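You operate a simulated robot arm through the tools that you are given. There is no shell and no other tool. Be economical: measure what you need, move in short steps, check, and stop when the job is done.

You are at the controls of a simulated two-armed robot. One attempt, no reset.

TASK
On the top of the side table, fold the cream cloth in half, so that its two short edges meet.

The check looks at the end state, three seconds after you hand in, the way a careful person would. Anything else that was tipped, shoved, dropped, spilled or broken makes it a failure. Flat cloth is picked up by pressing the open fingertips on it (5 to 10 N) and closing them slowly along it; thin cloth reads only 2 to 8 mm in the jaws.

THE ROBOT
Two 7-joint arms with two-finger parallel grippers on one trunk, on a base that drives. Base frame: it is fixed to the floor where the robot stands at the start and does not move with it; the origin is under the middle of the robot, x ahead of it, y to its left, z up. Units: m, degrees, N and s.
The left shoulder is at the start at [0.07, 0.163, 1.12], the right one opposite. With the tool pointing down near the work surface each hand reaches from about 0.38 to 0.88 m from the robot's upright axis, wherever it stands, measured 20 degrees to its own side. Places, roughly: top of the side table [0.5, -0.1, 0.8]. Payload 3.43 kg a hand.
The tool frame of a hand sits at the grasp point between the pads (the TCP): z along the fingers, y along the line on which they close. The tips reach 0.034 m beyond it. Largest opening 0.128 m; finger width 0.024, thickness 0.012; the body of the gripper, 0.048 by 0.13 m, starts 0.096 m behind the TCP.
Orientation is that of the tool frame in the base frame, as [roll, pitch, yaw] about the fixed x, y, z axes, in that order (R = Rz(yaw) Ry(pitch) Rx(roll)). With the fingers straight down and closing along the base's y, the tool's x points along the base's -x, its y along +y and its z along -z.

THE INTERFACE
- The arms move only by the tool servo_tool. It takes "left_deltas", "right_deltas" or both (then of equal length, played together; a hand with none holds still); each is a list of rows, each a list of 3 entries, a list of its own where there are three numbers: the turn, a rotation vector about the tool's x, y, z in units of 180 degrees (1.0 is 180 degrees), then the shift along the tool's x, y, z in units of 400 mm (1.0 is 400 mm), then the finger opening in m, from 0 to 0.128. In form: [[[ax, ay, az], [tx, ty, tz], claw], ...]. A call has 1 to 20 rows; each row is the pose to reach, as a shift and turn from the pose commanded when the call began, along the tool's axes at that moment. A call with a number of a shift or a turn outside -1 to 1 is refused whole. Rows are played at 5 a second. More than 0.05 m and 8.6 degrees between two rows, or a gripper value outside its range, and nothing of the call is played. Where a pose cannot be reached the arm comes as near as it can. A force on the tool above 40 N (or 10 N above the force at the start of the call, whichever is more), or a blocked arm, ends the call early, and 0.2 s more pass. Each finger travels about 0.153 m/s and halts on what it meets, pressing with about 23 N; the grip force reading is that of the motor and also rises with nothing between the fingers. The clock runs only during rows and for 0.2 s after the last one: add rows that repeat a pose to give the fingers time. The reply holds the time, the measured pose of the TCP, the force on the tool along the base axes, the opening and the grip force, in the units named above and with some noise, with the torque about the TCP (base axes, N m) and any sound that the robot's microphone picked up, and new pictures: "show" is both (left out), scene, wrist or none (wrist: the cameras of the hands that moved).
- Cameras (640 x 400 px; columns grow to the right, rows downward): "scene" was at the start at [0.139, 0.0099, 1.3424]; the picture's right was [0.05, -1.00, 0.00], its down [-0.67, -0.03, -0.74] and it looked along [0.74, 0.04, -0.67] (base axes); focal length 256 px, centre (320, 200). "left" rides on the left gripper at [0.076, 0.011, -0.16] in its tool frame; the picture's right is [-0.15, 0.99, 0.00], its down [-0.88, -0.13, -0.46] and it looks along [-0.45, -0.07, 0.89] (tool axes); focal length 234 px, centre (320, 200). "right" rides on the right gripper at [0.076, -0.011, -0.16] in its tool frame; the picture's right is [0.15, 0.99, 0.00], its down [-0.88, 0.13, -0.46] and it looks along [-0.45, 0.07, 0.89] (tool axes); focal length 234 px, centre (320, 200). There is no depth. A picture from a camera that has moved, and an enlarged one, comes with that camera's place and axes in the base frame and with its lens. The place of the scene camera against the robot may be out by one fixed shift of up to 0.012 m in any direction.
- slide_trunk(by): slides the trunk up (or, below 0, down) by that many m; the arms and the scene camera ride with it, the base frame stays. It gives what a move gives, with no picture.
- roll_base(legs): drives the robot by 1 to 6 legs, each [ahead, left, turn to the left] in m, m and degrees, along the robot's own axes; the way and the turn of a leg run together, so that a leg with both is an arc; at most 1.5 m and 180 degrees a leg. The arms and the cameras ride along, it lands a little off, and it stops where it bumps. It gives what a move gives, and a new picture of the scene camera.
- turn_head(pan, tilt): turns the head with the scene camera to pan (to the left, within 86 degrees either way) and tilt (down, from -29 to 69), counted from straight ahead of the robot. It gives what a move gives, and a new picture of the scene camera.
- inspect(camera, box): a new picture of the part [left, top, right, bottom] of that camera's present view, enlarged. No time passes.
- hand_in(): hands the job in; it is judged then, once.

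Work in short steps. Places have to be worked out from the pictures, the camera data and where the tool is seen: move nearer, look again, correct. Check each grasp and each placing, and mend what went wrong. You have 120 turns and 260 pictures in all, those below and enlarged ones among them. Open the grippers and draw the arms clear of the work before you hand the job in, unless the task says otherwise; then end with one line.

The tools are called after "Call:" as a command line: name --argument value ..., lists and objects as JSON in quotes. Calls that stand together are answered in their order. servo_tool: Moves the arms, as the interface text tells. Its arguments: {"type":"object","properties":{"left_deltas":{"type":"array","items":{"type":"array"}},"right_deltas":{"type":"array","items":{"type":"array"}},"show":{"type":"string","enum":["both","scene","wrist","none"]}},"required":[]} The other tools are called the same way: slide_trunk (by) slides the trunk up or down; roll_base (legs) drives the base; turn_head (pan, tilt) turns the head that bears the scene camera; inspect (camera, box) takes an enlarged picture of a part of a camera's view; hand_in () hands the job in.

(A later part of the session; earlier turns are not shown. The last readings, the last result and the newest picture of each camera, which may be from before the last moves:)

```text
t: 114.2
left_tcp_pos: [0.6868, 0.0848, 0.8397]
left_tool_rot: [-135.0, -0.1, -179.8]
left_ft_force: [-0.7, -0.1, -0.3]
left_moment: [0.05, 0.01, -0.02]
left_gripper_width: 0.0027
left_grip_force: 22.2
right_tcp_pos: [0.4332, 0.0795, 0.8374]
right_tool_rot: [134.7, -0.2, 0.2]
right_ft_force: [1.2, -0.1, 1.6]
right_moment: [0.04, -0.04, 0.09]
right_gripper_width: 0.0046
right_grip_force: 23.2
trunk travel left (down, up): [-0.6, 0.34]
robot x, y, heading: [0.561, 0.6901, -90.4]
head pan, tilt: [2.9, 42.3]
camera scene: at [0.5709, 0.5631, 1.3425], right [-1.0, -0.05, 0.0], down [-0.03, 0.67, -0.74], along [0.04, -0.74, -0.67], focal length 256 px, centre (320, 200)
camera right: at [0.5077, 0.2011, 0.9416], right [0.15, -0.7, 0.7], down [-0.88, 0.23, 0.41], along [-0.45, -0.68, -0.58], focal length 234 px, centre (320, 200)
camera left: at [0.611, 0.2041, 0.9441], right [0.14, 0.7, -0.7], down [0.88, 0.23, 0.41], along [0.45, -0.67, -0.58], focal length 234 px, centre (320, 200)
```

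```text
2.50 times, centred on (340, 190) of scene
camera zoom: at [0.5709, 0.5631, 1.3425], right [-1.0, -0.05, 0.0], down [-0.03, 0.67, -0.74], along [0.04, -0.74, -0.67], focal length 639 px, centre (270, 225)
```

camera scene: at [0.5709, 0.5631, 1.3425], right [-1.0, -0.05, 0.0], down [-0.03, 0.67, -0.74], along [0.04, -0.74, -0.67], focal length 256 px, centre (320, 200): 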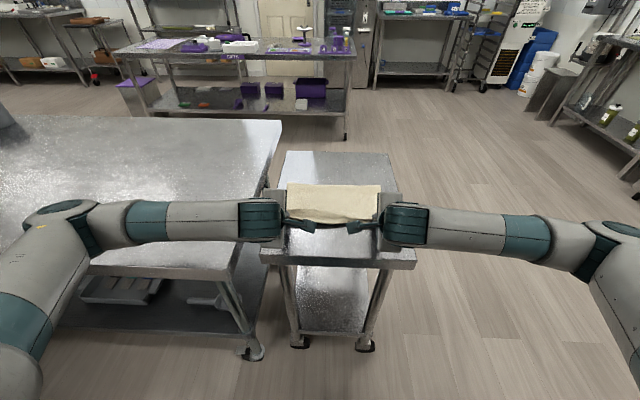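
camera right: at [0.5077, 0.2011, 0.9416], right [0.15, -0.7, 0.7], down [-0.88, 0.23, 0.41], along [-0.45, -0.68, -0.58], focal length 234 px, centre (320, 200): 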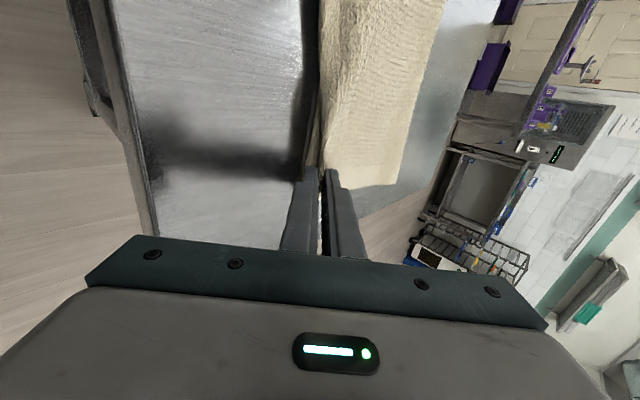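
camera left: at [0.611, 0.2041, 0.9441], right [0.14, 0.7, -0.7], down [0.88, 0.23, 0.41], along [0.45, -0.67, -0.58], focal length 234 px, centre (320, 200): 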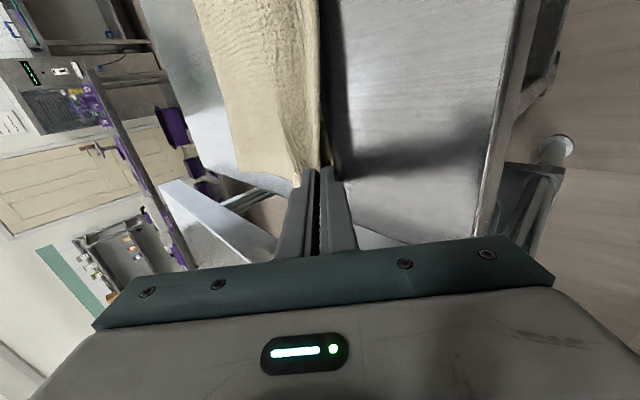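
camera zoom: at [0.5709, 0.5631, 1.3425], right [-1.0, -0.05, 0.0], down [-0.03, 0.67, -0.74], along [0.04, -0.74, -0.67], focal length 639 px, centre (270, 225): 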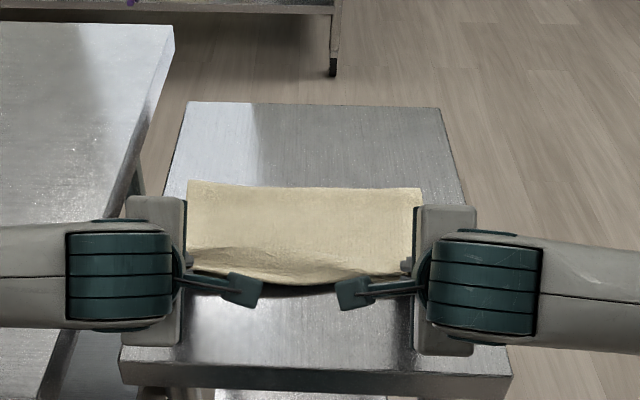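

The edge rests on the near edge. Last time opening dragged the edge outward on the outer finger, so now I'll nudge back 1 cm, turn upright, and open while shifting so the outer finger stays put. Then I lift straight up.

Call:
servo_tool --left_deltas '[[[0, 0, 0], [0, -0.0177, 0.0177], 0], [[-0.042, 0, 0], [0, -0.029, 0.0197], 0], [[-0.084, 0, 0], [0, -0.0405, 0.0217], 0], [[-0.126, 0, 0], [0, -0.052, 0.0237], 0], [[-0.167, 0, 0], [0, -0.0636, 0.0255], 0], [[-0.167, 0, 0], [0, -0.077, 0.033], 0.012], [[-0.167, 0, 0], [0, -0.091, 0.041], 0.025], [[-0.167, 0, 0], [0, -0.105, 0.049], 0.04], [[-0.167, 0, 0], [0, -0.118, 0.0566], 0.052], [[-0.167, 0, 0], [0, -0.118, 0.0566], 0.06], [[-0.167, 0, 0], [0, -0.1354, 0.0389], 0.06], [[-0.167, 0, 0], [0, -0.1884, -0.0141], 0.06], [[-0.167, 0, 0], [0, -0.25, -0.077], 0.06], [[-0.167, 0, 0], [0, -0.33, -0.1556], 0.06]]' --right_deltas '[[[0, 0, 0], [0, 0.0177, 0.0177], 0], [[0.042, 0, 0], [0, 0.029, 0.0197], 0], [[0.084, 0, 0], [0, 0.0405, 0.0217], 0], [[0.126, 0, 0], [0, 0.052, 0.0237], 0], [[0.167, 0, 0], [0, 0.0636, 0.0255], 0], [[0.167, 0, 0], [0, 0.077, 0.033], 0.012], [[0.167, 0, 0], [0, 0.091, 0.041], 0.025], [[0.167, 0, 0], [0, 0.105, 0.049], 0.04], [[0.167, 0, 0], [0, 0.118, 0.0566], 0.052], [[0.167, 0, 0], [0, 0.118, 0.0566], 0.06], [[0.167, 0, 0], [0, 0.1354, 0.0389], 0.06], [[0.167, 0, 0], [0, 0.1884, -0.0141], 0.06], [[0.167, 0, 0], [0, 0.25, -0.077], 0.06], [[0.167, 0, 0], [0, 0.33, -0.1556], 0.06]]'

Call:
inspect --camera "right" --box '[160, 0, 480, 200]'

Call:
inspect --camera "left" --box '[160, 0, 480, 200]'

```text
t: 117.2
left_tcp_pos: [0.6886, 0.0376, 0.9781]
left_tool_rot: [-165.0, -0.1, -179.7]
left_ft_force: [0.4, 0.8, -0.3]
left_moment: [-0.01, -0.01, -0.04]
left_gripper_width: 0.0602
left_grip_force: 0.1
right_tcp_pos: [0.4326, 0.0343, 0.977]
right_tool_rot: [164.7, -0.2, 0.2]
right_ft_force: [0.1, 0.3, 0.2]
right_moment: [-0.02, 0.01, 0.0]
right_gripper_width: 0.0601
right_grip_force: 0.0
trunk travel left (down, up): [-0.6, 0.34]
robot x, y, heading: [0.5623, 0.6877, -90.1]
head pan, tilt: [2.9, 42.3]
camera scene: at [0.5708, 0.5648, 1.3425], right [-1.0, -0.05, 0.0], down [-0.03, 0.67, -0.74], along [0.04, -0.74, -0.67], focal length 256 px, centre (320, 200)
camera right: at [0.5058, 0.0875, 1.1285], right [0.15, -0.95, 0.26], down [-0.88, -0.01, 0.47], along [-0.45, -0.3, -0.84], focal length 234 px, centre (320, 200)
camera left: at [0.612, 0.0883, 1.1293], right [0.14, 0.96, -0.26], down [0.88, 0.0, 0.47], along [0.45, -0.29, -0.84], focal length 234 px, centre (320, 200)
```

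scene: 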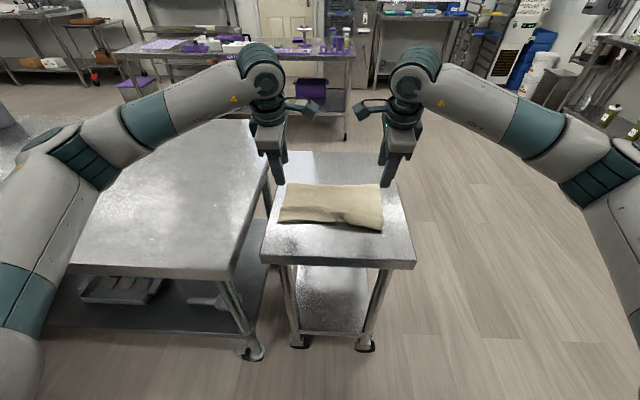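
right: 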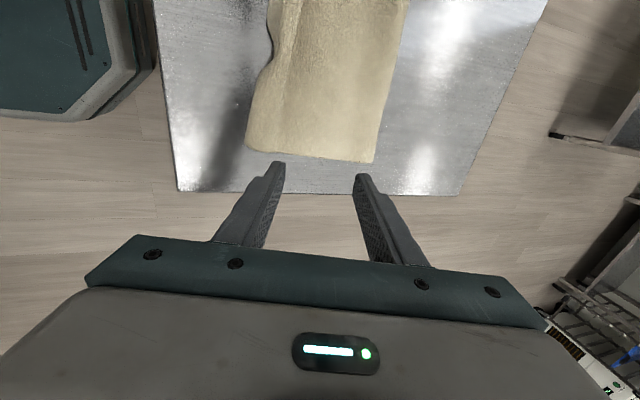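
left: 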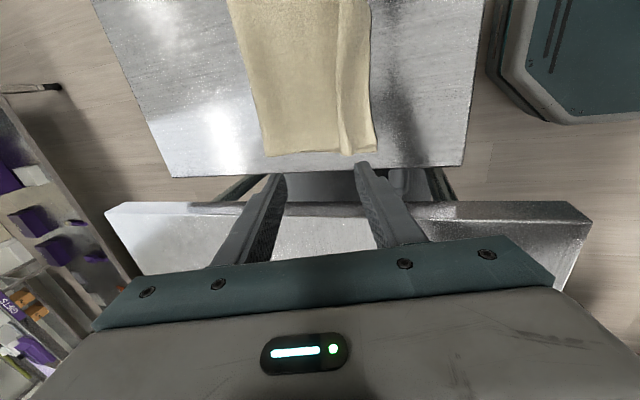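

```text
2.00 times, centred on (320, 100) of right
camera zoom: at [0.5058, 0.0875, 1.1285], right [0.15, -0.95, 0.26], down [-0.88, -0.01, 0.47], along [-0.45, -0.3, -0.84], focal length 468 px, centre (320, 400)
```

zoom: 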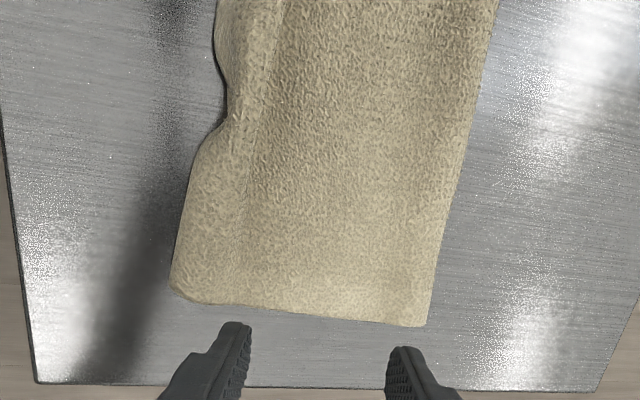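

```text
2.00 times, centred on (320, 100) of left
camera zoom: at [0.612, 0.0883, 1.1293], right [0.14, 0.96, -0.26], down [0.88, 0.0, 0.47], along [0.45, -0.29, -0.84], focal length 468 px, centre (320, 400)
```

zoom: 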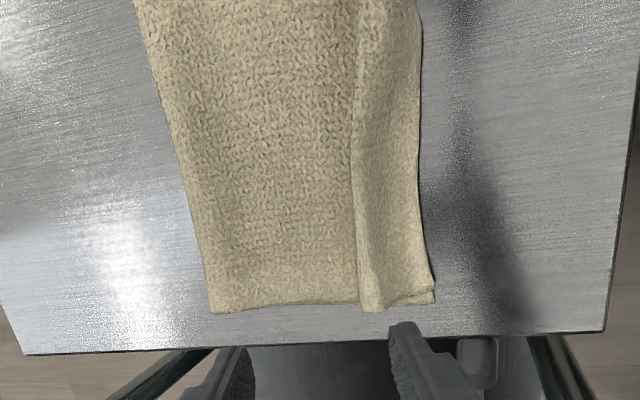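

I need a closer look at the front strip, so I'll zoom the scene camera.

Call:
inspect --camera "scene" --box '[265, 170, 395, 245]'

Call:
inspect --camera "left" --box '[300, 60, 420, 170]'

```text
4.92 times, centred on (330, 208) of scene
camera zoom: at [0.5708, 0.5648, 1.3425], right [-1.0, -0.05, 0.0], down [-0.03, 0.67, -0.74], along [0.04, -0.74, -0.67], focal length 1258 px, centre (271, 163)
```

zoom: 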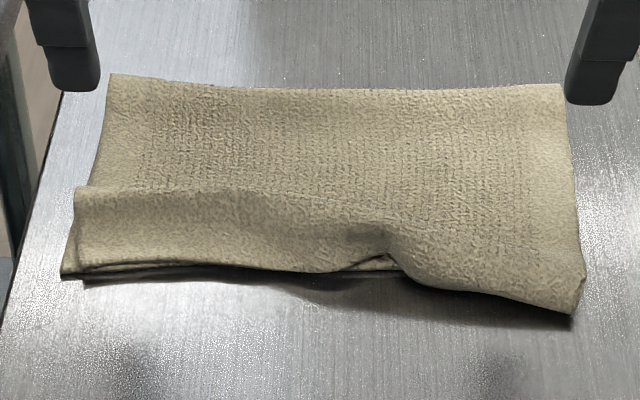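

```text
3.64 times, centred on (360, 115) of left
camera zoom: at [0.612, 0.0883, 1.1293], right [0.14, 0.96, -0.26], down [0.88, 0.0, 0.47], along [0.45, -0.29, -0.84], focal length 852 px, centre (174, 509)
```

zoom: 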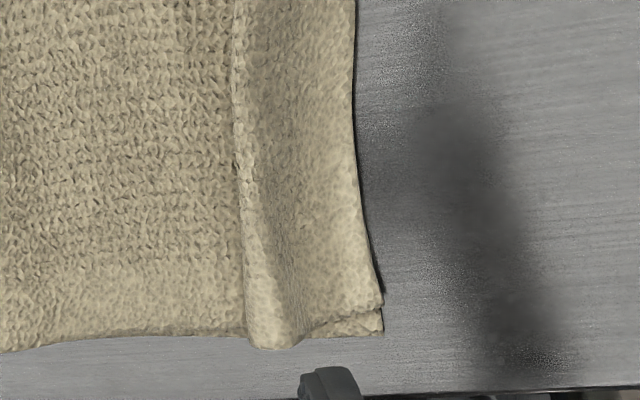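

On the left half the top edge is curled back to y≈0.02, while on the right half it lies flat at y≈0.088. I'll regrip both, the left at its curled edge and the right at its flat edge, then redo the fold slightly further back.

Call:
servo_tool --left_deltas '[[[-0.02, 0, 0], [0, 0.012, 0.067], 0.04], [[-0.04, 0, 0], [0, 0.024, 0.133], 0.04], [[-0.06, 0, 0], [0, 0.036, 0.2], 0.04], [[-0.083, 0, 0], [0, 0.047, 0.267], 0.04], [[-0.083, 0, 0], [0, 0.047, 0.267], 0.04]]' --right_deltas '[[[0.01, 0, 0], [0, -0.048, 0.06], 0.036], [[0.02, 0, 0], [0, -0.096, 0.12], 0.036], [[0.03, 0, 0], [0, -0.144, 0.18], 0.036], [[0.039, 0, 0], [0, -0.192, 0.246], 0.036], [[0.039, 0, 0], [0, -0.192, 0.246], 0.036]]' --show "none"

Call:
inspect --camera "left" --box '[220, 70, 420, 220]'

Call:
inspect --camera "right" --box '[220, 70, 420, 220]'

```text
t: 118.5
left_tcp_pos: [0.6858, 0.0257, 0.87]
left_tool_rot: [180.0, -0.1, -179.7]
left_ft_force: [0.2, -0.5, 0.3]
left_moment: [-0.01, 0.01, -0.01]
left_gripper_width: 0.0399
left_grip_force: 0.1
right_tcp_pos: [0.4339, 0.0815, 0.8623]
right_tool_rot: [171.9, -0.3, 0.0]
right_ft_force: [-0.9, 0.1, -0.4]
right_moment: [-0.04, 0.02, 0.02]
right_gripper_width: 0.0362
right_grip_force: 0.0
trunk travel left (down, up): [-0.6, 0.34]
robot x, y, heading: [0.5578, 0.6886, -90.2]
head pan, tilt: [2.9, 42.3]
```

```text
2.67 times, centred on (320, 145) of left
camera zoom: at [0.611, 0.0358, 1.0297], right [0.14, 0.99, 0.0], down [0.88, -0.13, 0.45], along [0.45, -0.07, -0.89], focal length 624 px, centre (320, 347)
```

zoom: 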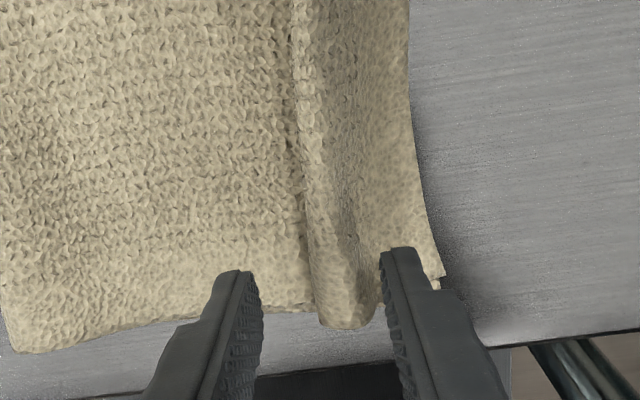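

```text
2.67 times, centred on (320, 145) of right
camera zoom: at [0.5089, 0.1148, 1.0182], right [0.15, -0.98, 0.14], down [-0.88, -0.07, 0.47], along [-0.45, -0.19, -0.87], focal length 624 px, centre (320, 347)
```

zoom: 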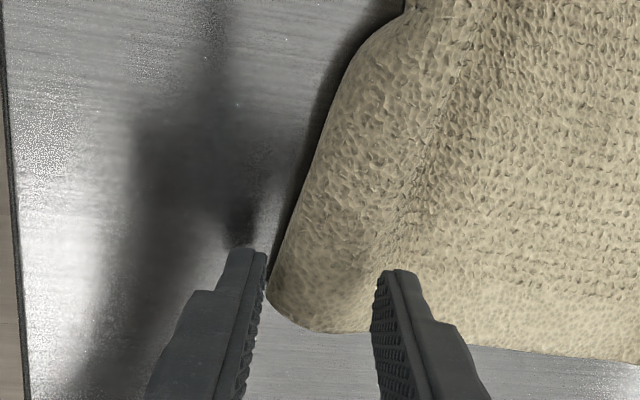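

Both hands straddle the raised edges. I'll lower gently and close.

Call:
servo_tool --left_deltas '[[[0, 0, 0], [0, 0, 0.03], 0.04], [[0, 0, 0], [0, 0, 0.055], 0.04], [[0, 0, 0], [0, 0, 0.06], 0.036], [[0, 0, 0], [0, 0, 0.06], 0.03], [[0, 0, 0], [0, 0, 0.06], 0.024], [[0, 0, 0], [0, 0, 0.06], 0.018], [[0, 0, 0], [0, 0, 0.06], 0.012], [[0, 0, 0], [0, 0, 0.06], 0.006], [[0, 0, 0], [0, 0, 0.06], 0], [[0, 0, 0], [0, 0, 0.06], 0]]' --right_deltas '[[[0, 0, 0], [0, 0, 0.03], 0.036], [[0, 0, 0], [0, 0, 0.05], 0.036], [[0, 0, 0], [0, 0, 0.056], 0.033], [[0, 0, 0], [0, 0, 0.056], 0.028], [[0, 0, 0], [0, 0, 0.056], 0.023], [[0, 0, 0], [0, 0, 0.056], 0.018], [[0, 0, 0], [0, 0, 0.056], 0.012], [[0, 0, 0], [0, 0, 0.056], 0.006], [[0, 0, 0], [0, 0, 0.056], 0], [[0, 0, 0], [0, 0, 0.056], 0]]' --show "none"

Call:
inspect --camera "left" --box '[220, 70, 420, 220]'

Call:
inspect --camera "right" --box '[220, 70, 420, 220]'

```text
t: 120.7
left_tcp_pos: [0.6872, 0.0261, 0.8463]
left_tool_rot: [-180.0, 0.0, -179.6]
left_ft_force: [0.1, -0.8, -0.1]
left_moment: [0.03, 0.04, -0.01]
left_gripper_width: 0.011
left_grip_force: 22.6
right_tcp_pos: [0.4335, 0.0772, 0.8388]
right_tool_rot: [171.8, -0.2, 0.2]
right_ft_force: [0.3, -0.3, 5.8]
right_moment: [-0.06, -0.01, 0.01]
right_gripper_width: 0.0049
right_grip_force: 23.2
trunk travel left (down, up): [-0.6, 0.34]
robot x, y, heading: [0.5612, 0.6888, -90.4]
head pan, tilt: [2.9, 42.3]
```

```text
2.67 times, centred on (320, 145) of left
camera zoom: at [0.6116, 0.0361, 1.0052], right [0.14, 0.99, 0.0], down [0.88, -0.13, 0.46], along [0.45, -0.07, -0.89], focal length 624 px, centre (320, 347)
```

zoom: 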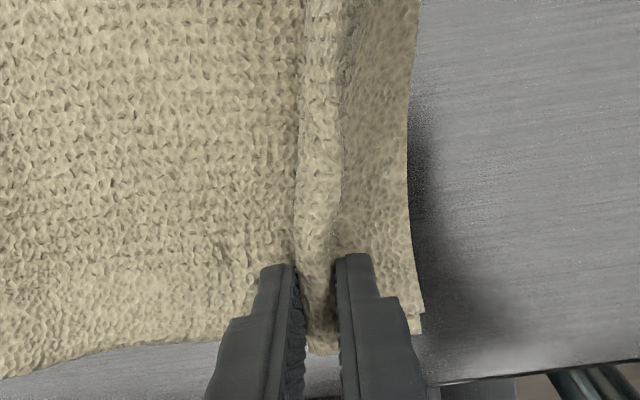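

```text
2.67 times, centred on (320, 145) of right
camera zoom: at [0.5082, 0.1112, 0.9956], right [0.15, -0.98, 0.14], down [-0.88, -0.07, 0.47], along [-0.45, -0.19, -0.87], focal length 624 px, centre (320, 347)
```

zoom: 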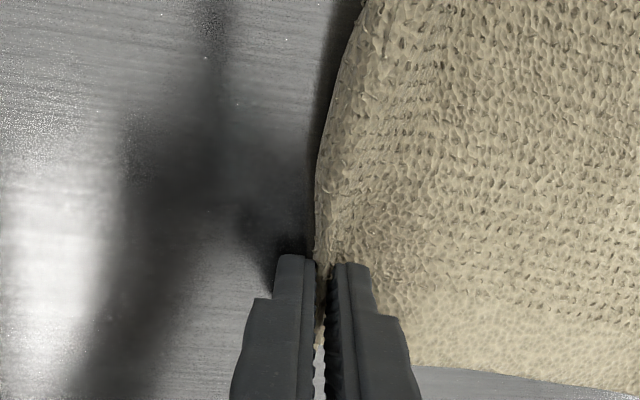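

Looking closely, the left side's top edge is already aligned with the lower edge and what I pinched is just a slack ridge, so I'll release that. On the right I'll push the held edge back 2 cm to line up and release it with the outer finger acting as a fence.

Call:
servo_tool --left_deltas '[[[0, 0, 0], [0, 0, 0], 0.015], [[0, 0, 0], [0, 0, 0], 0.03], [[0, 0, 0], [0, 0, 0], 0.04], [[0, 0, 0], [0, 0, -0.05], 0.04], [[0, 0, 0], [0, 0, -0.12], 0.04], [[0, 0, 0], [0, 0, -0.15], 0.04], [[0, 0, 0], [0, 0, -0.15], 0.04], [[0, 0, 0], [0, 0, -0.15], 0.04], [[0, 0, 0], [0, 0, -0.15], 0.04], [[0, 0, 0], [0, 0, -0.15], 0.04]]' --right_deltas '[[[0, 0, 0], [0, 0.015, -0.008], 0], [[0, 0, 0], [0, 0.035, -0.008], 0], [[0, 0, 0], [0, 0.055, -0.004], 0], [[0, 0, 0], [0, 0.055, 0], 0], [[0, 0, 0], [0, 0.068, 0], 0.01], [[0, 0, 0], [0, 0.08, 0], 0.02], [[0, 0, 0], [0, 0.093, 0], 0.03], [[0, 0, 0], [0, 0.105, 0], 0.04], [[0, 0, 0], [0, 0.105, -0.03], 0.04], [[0, 0, 0], [0, 0.105, -0.15], 0.04]]' --show "none"

Call:
inspect --camera "scene" --box '[265, 170, 395, 245]'

Call:
inspect --camera "right" --box '[160, 20, 480, 220]'

```text
t: 122.8
left_tcp_pos: [0.6867, 0.0272, 0.9068]
left_tool_rot: [-179.8, -0.2, -179.7]
left_ft_force: [-1.0, -0.2, -0.1]
left_moment: [0.0, -0.01, 0.02]
left_gripper_width: 0.0398
left_grip_force: 0.0
right_tcp_pos: [0.4335, 0.0409, 0.9048]
right_tool_rot: [171.8, -0.3, 0.2]
right_ft_force: [0.4, 1.1, 0.5]
right_moment: [-0.02, 0.0, 0.0]
right_gripper_width: 0.0397
right_grip_force: 0.0
trunk travel left (down, up): [-0.6, 0.34]
robot x, y, heading: [0.5604, 0.6875, -90.2]
head pan, tilt: [2.9, 42.3]
```

```text
4.92 times, centred on (330, 208) of scene
camera zoom: at [0.5715, 0.5641, 1.3425], right [-1.0, -0.05, 0.0], down [-0.03, 0.67, -0.74], along [0.04, -0.74, -0.67], focal length 1258 px, centre (271, 163)
```

zoom: 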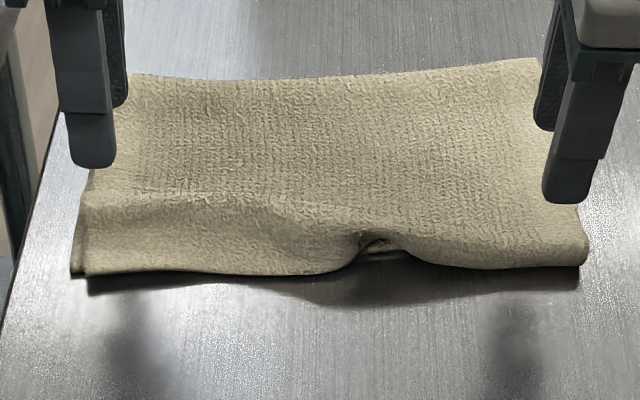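

```text
2.00 times, centred on (320, 120) of right
camera zoom: at [0.508, 0.0754, 1.0614], right [0.15, -0.98, 0.14], down [-0.88, -0.07, 0.47], along [-0.45, -0.19, -0.87], focal length 468 px, centre (320, 360)
```

zoom: 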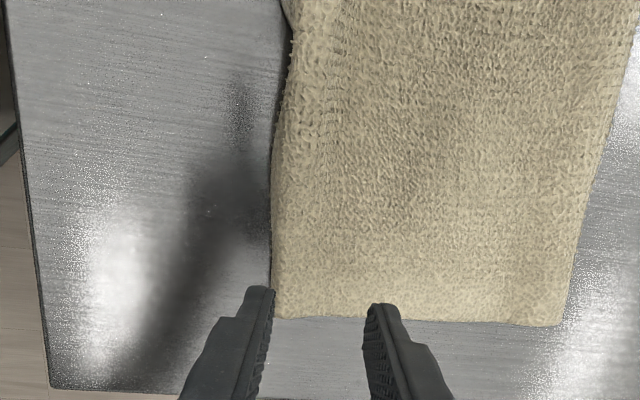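

I need to check how the two edges lie at the front, so I'll tilt both hands to view the front edge from close by.

Call:
servo_tool --left_deltas '[[[0.042, 0, 0], [0, 0.046, -0.02], 0.04], [[0.084, 0, 0], [0, 0.092, -0.03], 0.04], [[0.126, 0, 0], [0, 0.138, -0.03], 0.04], [[0.168, 0, 0], [0, 0.184, -0.03], 0.04], [[0.21, 0, 0], [0, 0.23, -0.03], 0.04], [[0.25, 0, 0], [0, 0.275, -0.03], 0.04]]' --right_deltas '[[[-0.035, 0, 0], [0, -0.04, -0.02], 0.04], [[-0.07, 0, 0], [0, -0.08, -0.04], 0.04], [[-0.105, 0, 0], [0, -0.12, -0.05], 0.04], [[-0.14, 0, 0], [0, -0.16, -0.06], 0.04], [[-0.175, 0, 0], [0, -0.2, -0.06], 0.04], [[-0.206, 0, 0], [0, -0.235, -0.06], 0.04]]' --show "none"

Call:
inspect --camera "left" --box '[200, 0, 460, 200]'

Call:
inspect --camera "right" --box '[180, 0, 440, 200]'

```text
t: 124.2
left_tcp_pos: [0.6863, 0.1371, 0.9183]
left_tool_rot: [-134.8, -0.1, -179.8]
left_ft_force: [0.0, 0.1, 0.3]
left_moment: [-0.02, 0.01, 0.0]
left_gripper_width: 0.04
left_grip_force: 0.0
right_tcp_pos: [0.4325, 0.1387, 0.9151]
right_tool_rot: [134.7, -0.3, 0.1]
right_ft_force: [-0.4, 0.4, -0.2]
right_moment: [0.0, 0.03, 0.01]
right_gripper_width: 0.0398
right_grip_force: 0.2
trunk travel left (down, up): [-0.6, 0.34]
robot x, y, heading: [0.5642, 0.69, -89.9]
head pan, tilt: [2.9, 42.3]
```

```text
2.00 times, centred on (330, 100) of left
camera zoom: at [0.6105, 0.2559, 1.0234], right [0.14, 0.7, -0.7], down [0.88, 0.24, 0.41], along [0.45, -0.68, -0.58], focal length 468 px, centre (300, 400)
```

zoom: 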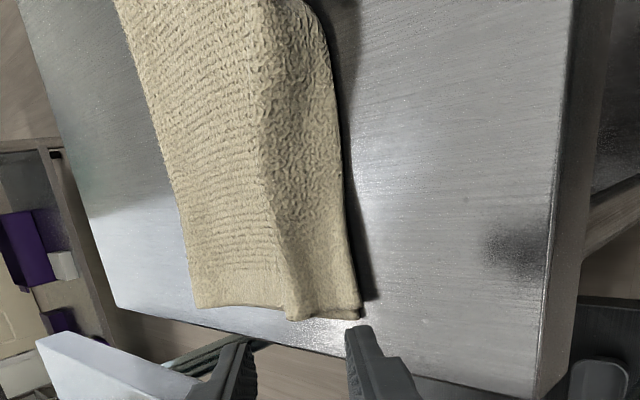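

```text
2.00 times, centred on (310, 100) of right
camera zoom: at [0.5069, 0.2614, 1.0186], right [0.15, -0.69, 0.71], down [-0.88, 0.23, 0.41], along [-0.45, -0.68, -0.58], focal length 468 px, centre (340, 400)
```

zoom: 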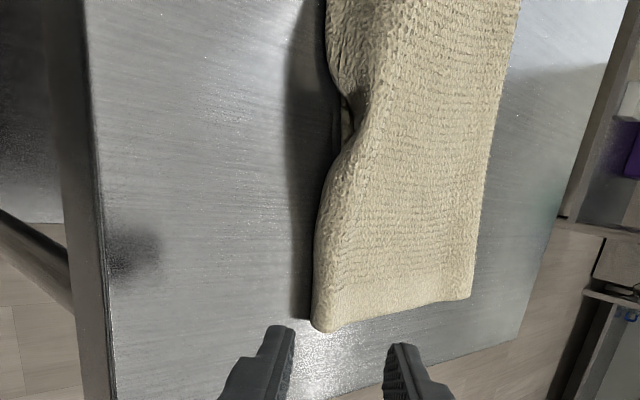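

Call:
inspect --camera "right" --box '[315, 120, 365, 170]'

Call:
inspect --camera "left" --box '[325, 110, 395, 165]'

```text
8.00 times, centred on (340, 145) of right
camera zoom: at [0.5069, 0.2614, 1.0186], right [0.15, -0.69, 0.71], down [-0.88, 0.23, 0.41], along [-0.45, -0.68, -0.58], focal length 1873 px, centre (160, 640)
```

zoom: 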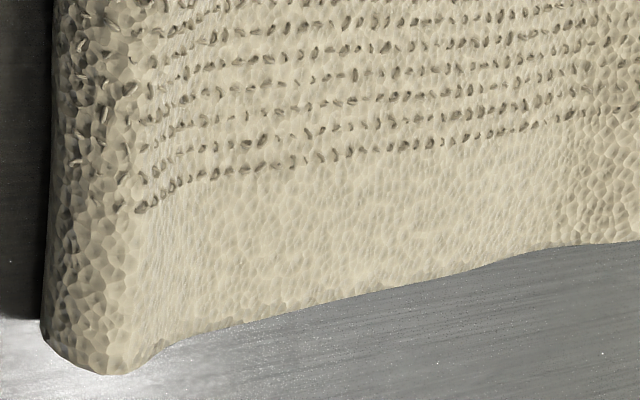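

```text
7.27 times, centred on (360, 138) of left
camera zoom: at [0.6105, 0.2559, 1.0234], right [0.14, 0.7, -0.7], down [0.88, 0.24, 0.41], along [0.45, -0.68, -0.58], focal length 1703 px, centre (29, 654)
```

zoom: 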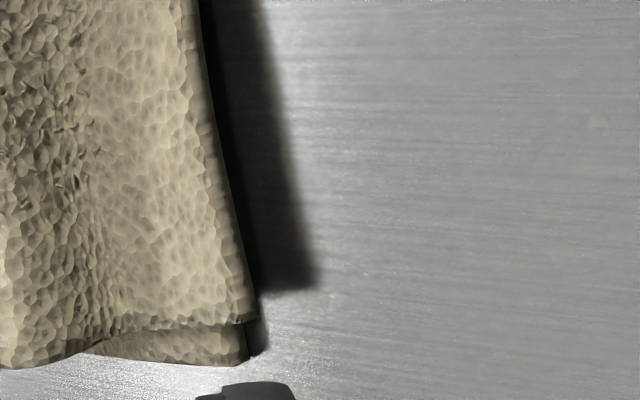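

The left edges are aligned, but on the right the top edge has been tucked under. I'll pinch the rounded front there with the right hand only, without the lower layer.

Call:
servo_tool --right_deltas '[[[0.038, 0, 0], [0, 0.013, 0.037], 0.045], [[0.076, 0, 0], [0, 0.026, 0.073], 0.045], [[0.114, 0, 0], [0, 0.039, 0.11], 0.045], [[0.152, 0, 0], [0, 0.052, 0.146], 0.045], [[0.19, 0, 0], [0, 0.065, 0.183], 0.045], [[0.228, 0, 0], [0, 0.077, 0.219], 0.045], [[0.228, 0, 0], [0, 0.046, 0.25], 0.045], [[0.228, 0, 0], [0, 0.0154, 0.2805], 0.045], [[0.228, 0, 0], [0, 0.0154, 0.2805], 0.045]]' --show "none"

Call:
inspect --camera "right" --box '[220, 70, 420, 220]'

```text
t: 126.2
left_tcp_pos: [0.6863, 0.1356, 0.9175]
left_tool_rot: [-135.1, 0.0, -179.7]
left_ft_force: [0.1, 0.2, 0.8]
left_moment: [0.08, -0.01, 0.02]
left_gripper_width: 0.0399
left_grip_force: 0.1
right_tcp_pos: [0.4334, 0.0555, 0.8401]
right_tool_rot: [175.6, -0.2, 0.2]
right_ft_force: [-0.5, -0.2, 2.6]
right_moment: [-0.11, 0.0, 0.01]
right_gripper_width: 0.0453
right_grip_force: 0.1
trunk travel left (down, up): [-0.6, 0.34]
robot x, y, heading: [0.5613, 0.6898, -90.3]
head pan, tilt: [2.9, 42.3]
```

```text
2.67 times, centred on (320, 145) of right
camera zoom: at [0.5076, 0.0787, 0.9979], right [0.15, -0.99, 0.07], down [-0.88, -0.1, 0.46], along [-0.45, -0.13, -0.88], focal length 624 px, centre (320, 347)
```

zoom: 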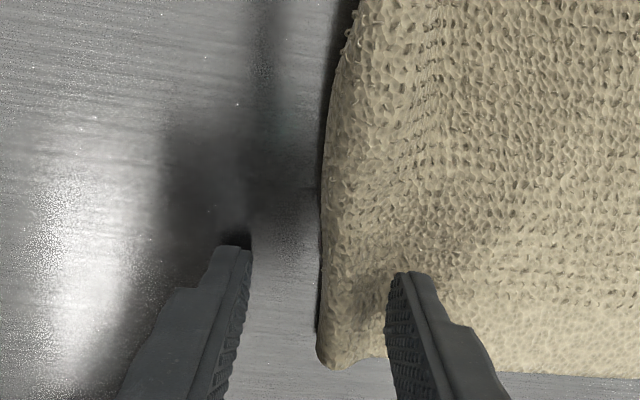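

Call:
servo_tool --right_deltas '[[[0, 0, 0], [0, 0, 0], 0.04], [[0, 0, 0], [0, 0, 0], 0.035], [[0, 0, 0], [0, 0, 0], 0.03], [[0, 0, 0], [0, 0, 0], 0.025], [[0, 0, 0], [0, 0, 0], 0.02], [[0, 0, 0], [0, 0, 0], 0.015], [[0, 0, 0], [0, 0, 0], 0.01], [[0, 0, 0], [0, 0, 0], 0.005], [[0, 0, 0], [0, 0, 0], 0], [[0, 0, 0], [0, 0, 0], 0], [[0, 0, 0], [0, 0, -0.04], 0], [[0, 0, 0], [0, 0, -0.08], 0], [[0, 0, 0], [0, 0, -0.12], 0], [[0, 0, 0], [0, 0, -0.12], 0]]' --show "wrist"

Call:
inspect --camera "scene" --box '[265, 150, 425, 250]'

```text
t: 129.2
left_tcp_pos: [0.6855, 0.1358, 0.9181]
left_tool_rot: [-134.9, 0.0, -179.7]
left_ft_force: [-0.2, 0.4, -0.6]
left_moment: [0.01, -0.02, -0.03]
left_gripper_width: 0.0398
left_grip_force: 0.1
right_tcp_pos: [0.4317, 0.0589, 0.8886]
right_tool_rot: [175.8, -0.2, 0.2]
right_ft_force: [-0.1, -0.5, 0.1]
right_moment: [-0.03, 0.0, 0.01]
right_gripper_width: 0.0045
right_grip_force: 23.5
trunk travel left (down, up): [-0.6, 0.34]
robot x, y, heading: [0.5649, 0.6894, -90.1]
head pan, tilt: [2.9, 42.3]
camera right: at [0.5066, 0.0816, 1.047], right [0.15, -0.99, 0.07], down [-0.88, -0.1, 0.46], along [-0.45, -0.13, -0.88], focal length 234 px, centre (320, 200)
```

right: 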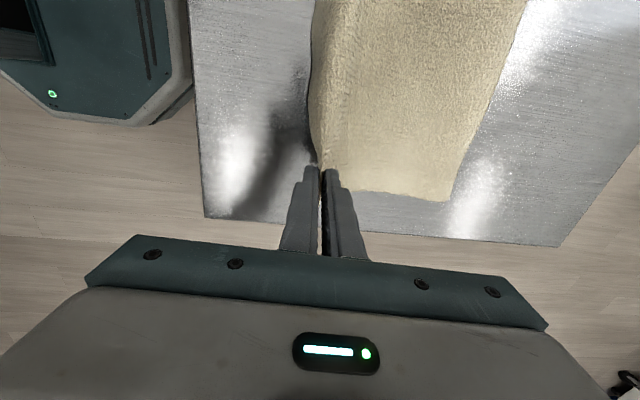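

```text
4.00 times, centred on (345, 200) of scene
camera zoom: at [0.5708, 0.5628, 1.3424], right [-1.0, -0.05, 0.0], down [-0.03, 0.67, -0.74], along [0.04, -0.74, -0.67], focal length 1022 px, centre (220, 200)
```

zoom: 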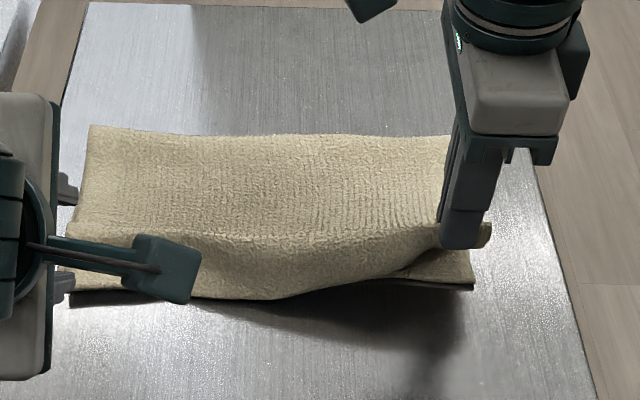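

The right corner's top layer is freed and held, and the lower corner is visible at y≈0.058. I'll swing it slightly outward, lower while coming back so the edge points outward, open in place, and lift.

Call:
servo_tool --right_deltas '[[[0, 0, 0], [0, -0.025, 0.003], 0], [[0, 0, 0], [0, -0.051, 0.0065], 0], [[0, 0, 0], [0, -0.04, 0.05], 0], [[0, 0, 0], [0, -0.0167, 0.094], 0], [[0, 0, 0], [0, -0.0167, 0.094], 0.012], [[0, 0, 0], [0, -0.0167, 0.094], 0.025], [[0, 0, 0], [0, -0.0167, 0.094], 0.04], [[0, 0, 0], [0, -0.0167, 0.094], 0.05], [[0, 0, 0], [0, -0.0167, 0.09], 0.05], [[0, 0, 0], [0, -0.01, 0.05], 0.05], [[0, 0, 0], [0, 0, -0.05], 0.05], [[0, 0, 0], [0, 0, -0.15], 0.05]]' --show "none"

Call:
inspect --camera "right" --box '[200, 0, 480, 200]'

Call:
inspect --camera "scene" --box '[265, 170, 395, 245]'

```text
t: 131.8
left_tcp_pos: [0.6864, 0.1359, 0.9173]
left_tool_rot: [-134.9, -0.2, -179.6]
left_ft_force: [-0.6, -0.6, -0.4]
left_moment: [-0.05, -0.01, -0.02]
left_gripper_width: 0.0397
left_grip_force: 0.1
right_tcp_pos: [0.432, 0.065, 0.9465]
right_tool_rot: [175.8, -0.2, 0.2]
right_ft_force: [0.5, 0.4, 0.8]
right_moment: [-0.03, 0.01, 0.0]
right_gripper_width: 0.0496
right_grip_force: 0.0
trunk travel left (down, up): [-0.6, 0.34]
robot x, y, heading: [0.5629, 0.6933, -90.0]
head pan, tilt: [2.9, 42.3]
```

```text
2.00 times, centred on (340, 100) of right
camera zoom: at [0.5076, 0.088, 1.1055], right [0.15, -0.99, 0.07], down [-0.88, -0.1, 0.46], along [-0.45, -0.13, -0.88], focal length 468 px, centre (280, 400)
```

zoom: 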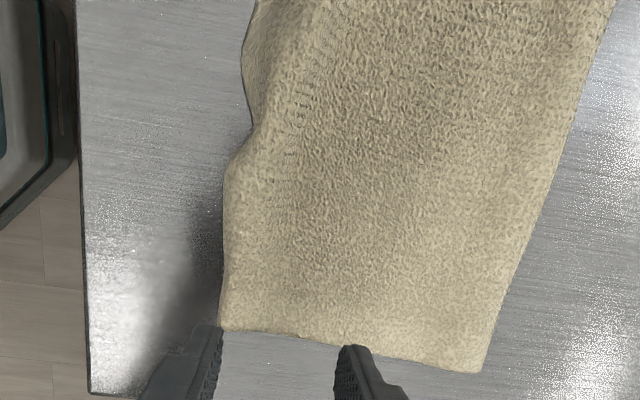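

```text
4.92 times, centred on (330, 208) of scene
camera zoom: at [0.5712, 0.5637, 1.3425], right [-1.0, -0.05, 0.0], down [-0.03, 0.67, -0.74], along [0.04, -0.74, -0.67], focal length 1258 px, centre (271, 163)
```

zoom: 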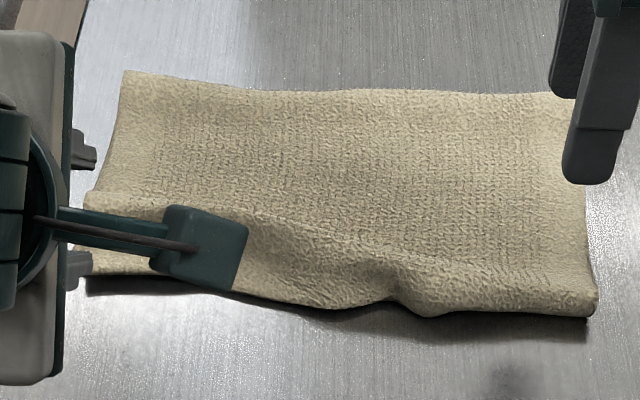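

The right top edge now lies flat and outward at y≈0.091, against the lower edge at 0.058. I'll turn the hands so their open fingers span the edge along x, and use them as a fence to push the top edge back into line.

Call:
servo_tool --left_deltas '[[[-0.025, 0, 0], [0.006, -0.003, -0.01], 0.06], [[-0.05, 0, 0], [0.012, -0.006, -0.02], 0.08], [[-0.075, 0, 0], [0.018, -0.009, -0.03], 0.1], [[-0.1, 0, 0], [0.024, -0.012, -0.04], 0.1], [[-0.125, 0, 0], [0.03, -0.015, -0.05], 0.1], [[-0.15, 0, 0], [0.036, -0.018, -0.06], 0.1], [[-0.175, 0, 0], [0.042, -0.021, -0.07], 0.1], [[-0.2, 0, 0], [0.05, -0.024, -0.078], 0.1], [[-0.225, 0, 0], [0.06, -0.028, -0.078], 0.1], [[-0.24, 0, 0], [0.066, -0.028, -0.078], 0.1], [[-0.25, 0, 0], [0.066, -0.028, -0.078], 0.1]]' --right_deltas '[[[0, 0, -0.046], [0.006, -0.02, 0], 0.06], [[0, 0, -0.092], [0.012, -0.04, 0], 0.08], [[0, 0, -0.138], [0.018, -0.06, 0], 0.1], [[0, 0, -0.184], [0.024, -0.08, 0], 0.1], [[0, 0, -0.23], [0.03, -0.1, 0], 0.1], [[0, 0, -0.276], [0.036, -0.12, 0], 0.1], [[0, 0, -0.322], [0.042, -0.14, 0], 0.1], [[0, 0, -0.368], [0.05, -0.16, 0], 0.1], [[0, 0, -0.414], [0.06, -0.18, 0], 0.1], [[0, 0, -0.46], [0.07, -0.2, 0], 0.1], [[0, 0, -0.5], [0.07, -0.2125, 0], 0.1]]' --show "none"

Call:
servo_tool --left_deltas '[[[0, 0, 0.046], [0, 0, 0], 0.1], [[0, 0, 0.092], [0, 0, 0], 0.1], [[0, 0, 0.138], [0, 0, 0], 0.1], [[0, 0, 0.184], [0, 0, 0], 0.1], [[0, 0, 0.23], [0, 0, 0], 0.1], [[0, 0, 0.276], [0, 0, 0], 0.1], [[0, 0, 0.322], [0, 0, 0], 0.1], [[0, 0, 0.368], [0, 0, 0], 0.1], [[0, 0, 0.414], [0, 0, 0], 0.1], [[0, 0, 0.46], [0, 0, 0], 0.1], [[0, 0, 0.5], [0, 0, 0], 0.1]]' --show "both"

```text
t: 134.2
left_tcp_pos: [0.6611, 0.1498, 0.9468]
left_tool_rot: [179.9, -0.1, -179.8]
left_ft_force: [-0.1, -0.4, 0.7]
left_moment: [0.02, 0.01, 0.0]
left_gripper_width: 0.0998
left_grip_force: 0.1
right_tcp_pos: [0.4601, 0.147, 0.9409]
right_tool_rot: [179.8, 4.2, 90.3]
right_ft_force: [0.7, 0.4, 0.0]
right_moment: [0.01, -0.02, -0.01]
right_gripper_width: 0.1002
right_grip_force: 0.1
trunk travel left (down, up): [-0.6, 0.34]
robot x, y, heading: [0.5658, 0.6873, -90.0]
head pan, tilt: [2.9, 42.3]
```

```text
t: 136.7
left_tcp_pos: [0.6606, 0.1493, 0.9463]
left_tool_rot: [-179.9, 0.1, 90.1]
left_ft_force: [-0.2, -0.5, -1.2]
left_moment: [0.04, 0.01, -0.04]
left_gripper_width: 0.1
left_grip_force: 0.0
right_tcp_pos: [0.4599, 0.1491, 0.9421]
right_tool_rot: [179.8, 4.3, 90.3]
right_ft_force: [0.7, -0.9, -0.8]
right_moment: [0.01, -0.01, -0.03]
right_gripper_width: 0.1001
right_grip_force: 0.0
trunk travel left (down, up): [-0.6, 0.34]
robot x, y, heading: [0.5626, 0.6886, -90.0]
head pan, tilt: [2.9, 42.3]
camera scene: at [0.5709, 0.5629, 1.3424], right [-1.0, -0.05, 0.0], down [-0.03, 0.67, -0.74], along [0.04, -0.74, -0.67], focal length 256 px, centre (320, 200)
camera left: at [0.672, 0.2249, 1.1067], right [0.99, -0.14, 0.0], down [-0.13, -0.88, 0.46], along [-0.07, -0.45, -0.89], focal length 234 px, centre (320, 200)
```

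scene: 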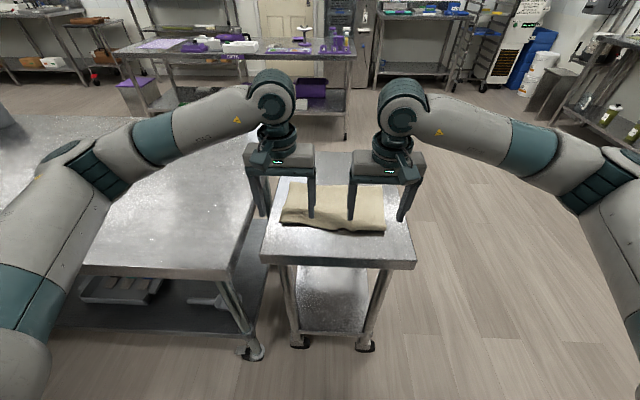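
left: 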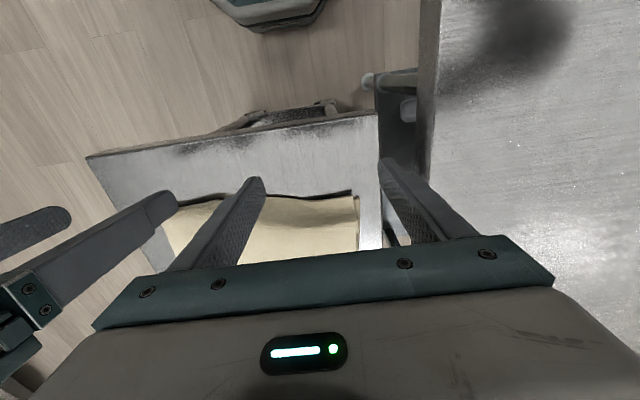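

I'll lower the four open fingertips to just above the table in front of the cloth's edge.

Call:
servo_tool --left_deltas '[[[0, 0, 0], [-0.03, -0.03, 0.05], 0.1], [[0, 0, 0], [-0.06, -0.064, 0.12], 0.1], [[0, 0, 0], [-0.06, -0.064, 0.19], 0.1], [[0, 0, 0], [-0.06, -0.064, 0.25], 0.1], [[0, 0, 0], [-0.06, -0.064, 0.27], 0.1], [[0, 0, 0], [-0.06, -0.064, 0.27], 0.1]]' --right_deltas '[[[0, 0, 0], [-0.03, 0.02, 0.05], 0.1], [[0, 0, 0], [-0.06, 0.0375, 0.12], 0.1], [[0, 0, 0], [-0.06, 0.0375, 0.19], 0.1], [[0, 0, 0], [-0.06, 0.0375, 0.24], 0.1], [[0, 0, 0], [-0.06, 0.0375, 0.26], 0.1], [[0, 0, 0], [-0.06, 0.0375, 0.26], 0.1]]' --show "wrist"

```text
t: 138.1
left_tcp_pos: [0.6349, 0.1256, 0.8393]
left_tool_rot: [-179.9, 0.0, 90.4]
left_ft_force: [-0.4, -0.8, 0.0]
left_moment: [0.0, 0.0, 0.0]
left_gripper_width: 0.0997
left_grip_force: 0.0
right_tcp_pos: [0.4748, 0.1165, 0.8396]
right_tool_rot: [179.7, 4.2, 90.2]
right_ft_force: [-0.7, 0.1, -0.3]
right_moment: [-0.02, -0.01, -0.01]
right_gripper_width: 0.1
right_grip_force: 0.0
trunk travel left (down, up): [-0.6, 0.34]
robot x, y, heading: [0.5634, 0.6865, -90.0]
head pan, tilt: [2.9, 42.3]
camera right: at [0.4633, 0.2042, 0.9927], right [0.99, 0.15, -0.01], down [0.13, -0.84, 0.52], along [0.07, -0.51, -0.85], focal length 234 px, centre (320, 200)
camera left: at [0.646, 0.2007, 0.9989], right [0.99, -0.14, 0.0], down [-0.13, -0.88, 0.46], along [-0.07, -0.45, -0.89], focal length 234 px, centre (320, 200)
```

right: 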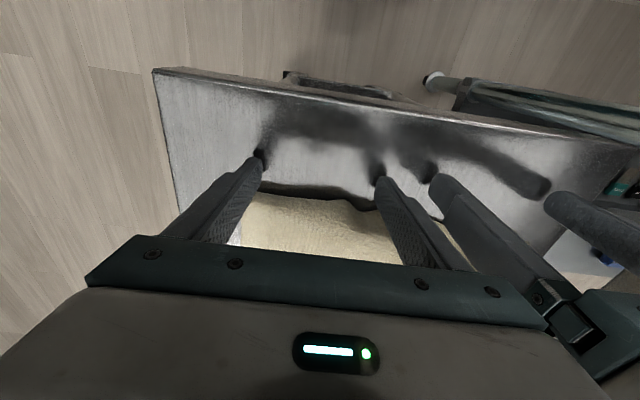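
left: 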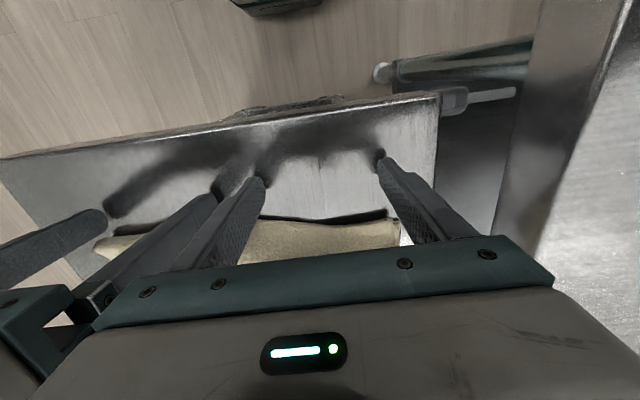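

All four tips are in front of the edge, just above the table. I'll push gently back to the lower edge's line.

Call:
servo_tool --left_deltas '[[[0, 0, 0], [0, 0, 0.006], 0.1], [[0, 0, 0], [-0.02, 0, 0.006], 0.1], [[0, 0, 0], [-0.04, 0, 0.006], 0.1], [[0, 0, 0], [-0.06, 0, 0.006], 0.1], [[0, 0, 0], [-0.08, 0, 0.006], 0.1], [[0, 0, 0], [-0.1, 0, 0.006], 0.1], [[0, 0, 0], [-0.114, 0, 0.006], 0.1], [[0, 0, 0], [-0.114, 0, 0.006], 0.1]]' --right_deltas '[[[0, 0, 0], [0, 0, 0.006], 0.1], [[0, 0, 0], [-0.02, 0, 0.006], 0.1], [[0, 0, 0], [-0.04, 0, 0.006], 0.1], [[0, 0, 0], [-0.06, 0, 0.006], 0.1], [[0, 0, 0], [-0.08, 0, 0.006], 0.1], [[0, 0, 0], [-0.095, 0, 0.006], 0.1], [[0, 0, 0], [-0.105, 0, 0.006], 0.1], [[0, 0, 0], [-0.105, 0, 0.006], 0.1]]' --show "wrist"

Call:
inspect --camera "scene" --box '[265, 170, 395, 245]'

```text
t: 139.8
left_tcp_pos: [0.6347, 0.0803, 0.8377]
left_tool_rot: [179.9, -0.1, 90.3]
left_ft_force: [-0.3, 0.4, 0.8]
left_moment: [0.03, 0.02, -0.01]
left_gripper_width: 0.0999
left_grip_force: 0.0
right_tcp_pos: [0.4753, 0.0745, 0.8394]
right_tool_rot: [179.8, 4.2, 90.3]
right_ft_force: [-0.5, -0.7, 0.1]
right_moment: [-0.03, 0.02, -0.03]
right_gripper_width: 0.1002
right_grip_force: 0.0
trunk travel left (down, up): [-0.6, 0.34]
robot x, y, heading: [0.5598, 0.6914, -90.1]
head pan, tilt: [2.9, 42.3]
camera right: at [0.4634, 0.1618, 0.9934], right [0.99, 0.15, -0.01], down [0.13, -0.84, 0.52], along [0.07, -0.51, -0.85], focal length 234 px, centre (320, 200)
camera left: at [0.6465, 0.155, 0.9969], right [0.99, -0.14, 0.0], down [-0.13, -0.88, 0.46], along [-0.07, -0.45, -0.89], focal length 234 px, centre (320, 200)
```

right: 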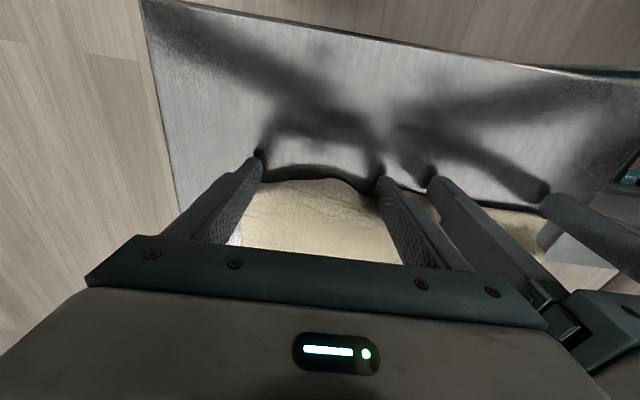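
left: 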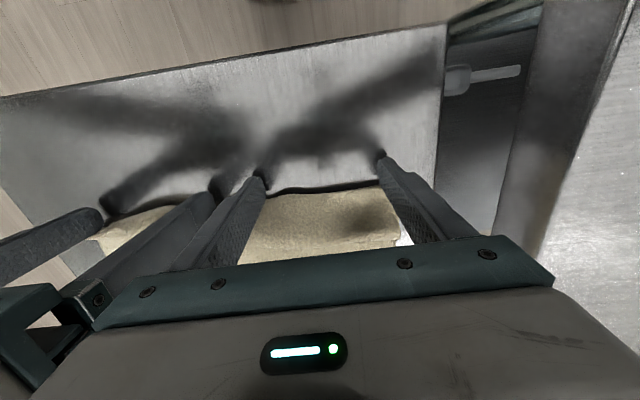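

```text
4.92 times, centred on (330, 208) of scene
camera zoom: at [0.5709, 0.563, 1.3425], right [-1.0, -0.05, 0.0], down [-0.03, 0.67, -0.74], along [0.04, -0.74, -0.67], focal length 1258 px, centre (271, 163)
```

zoom: 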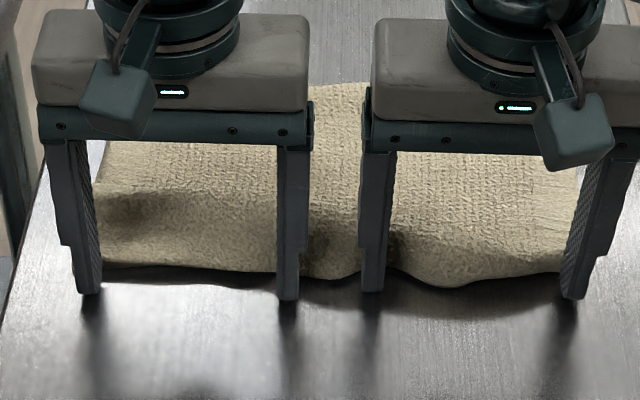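

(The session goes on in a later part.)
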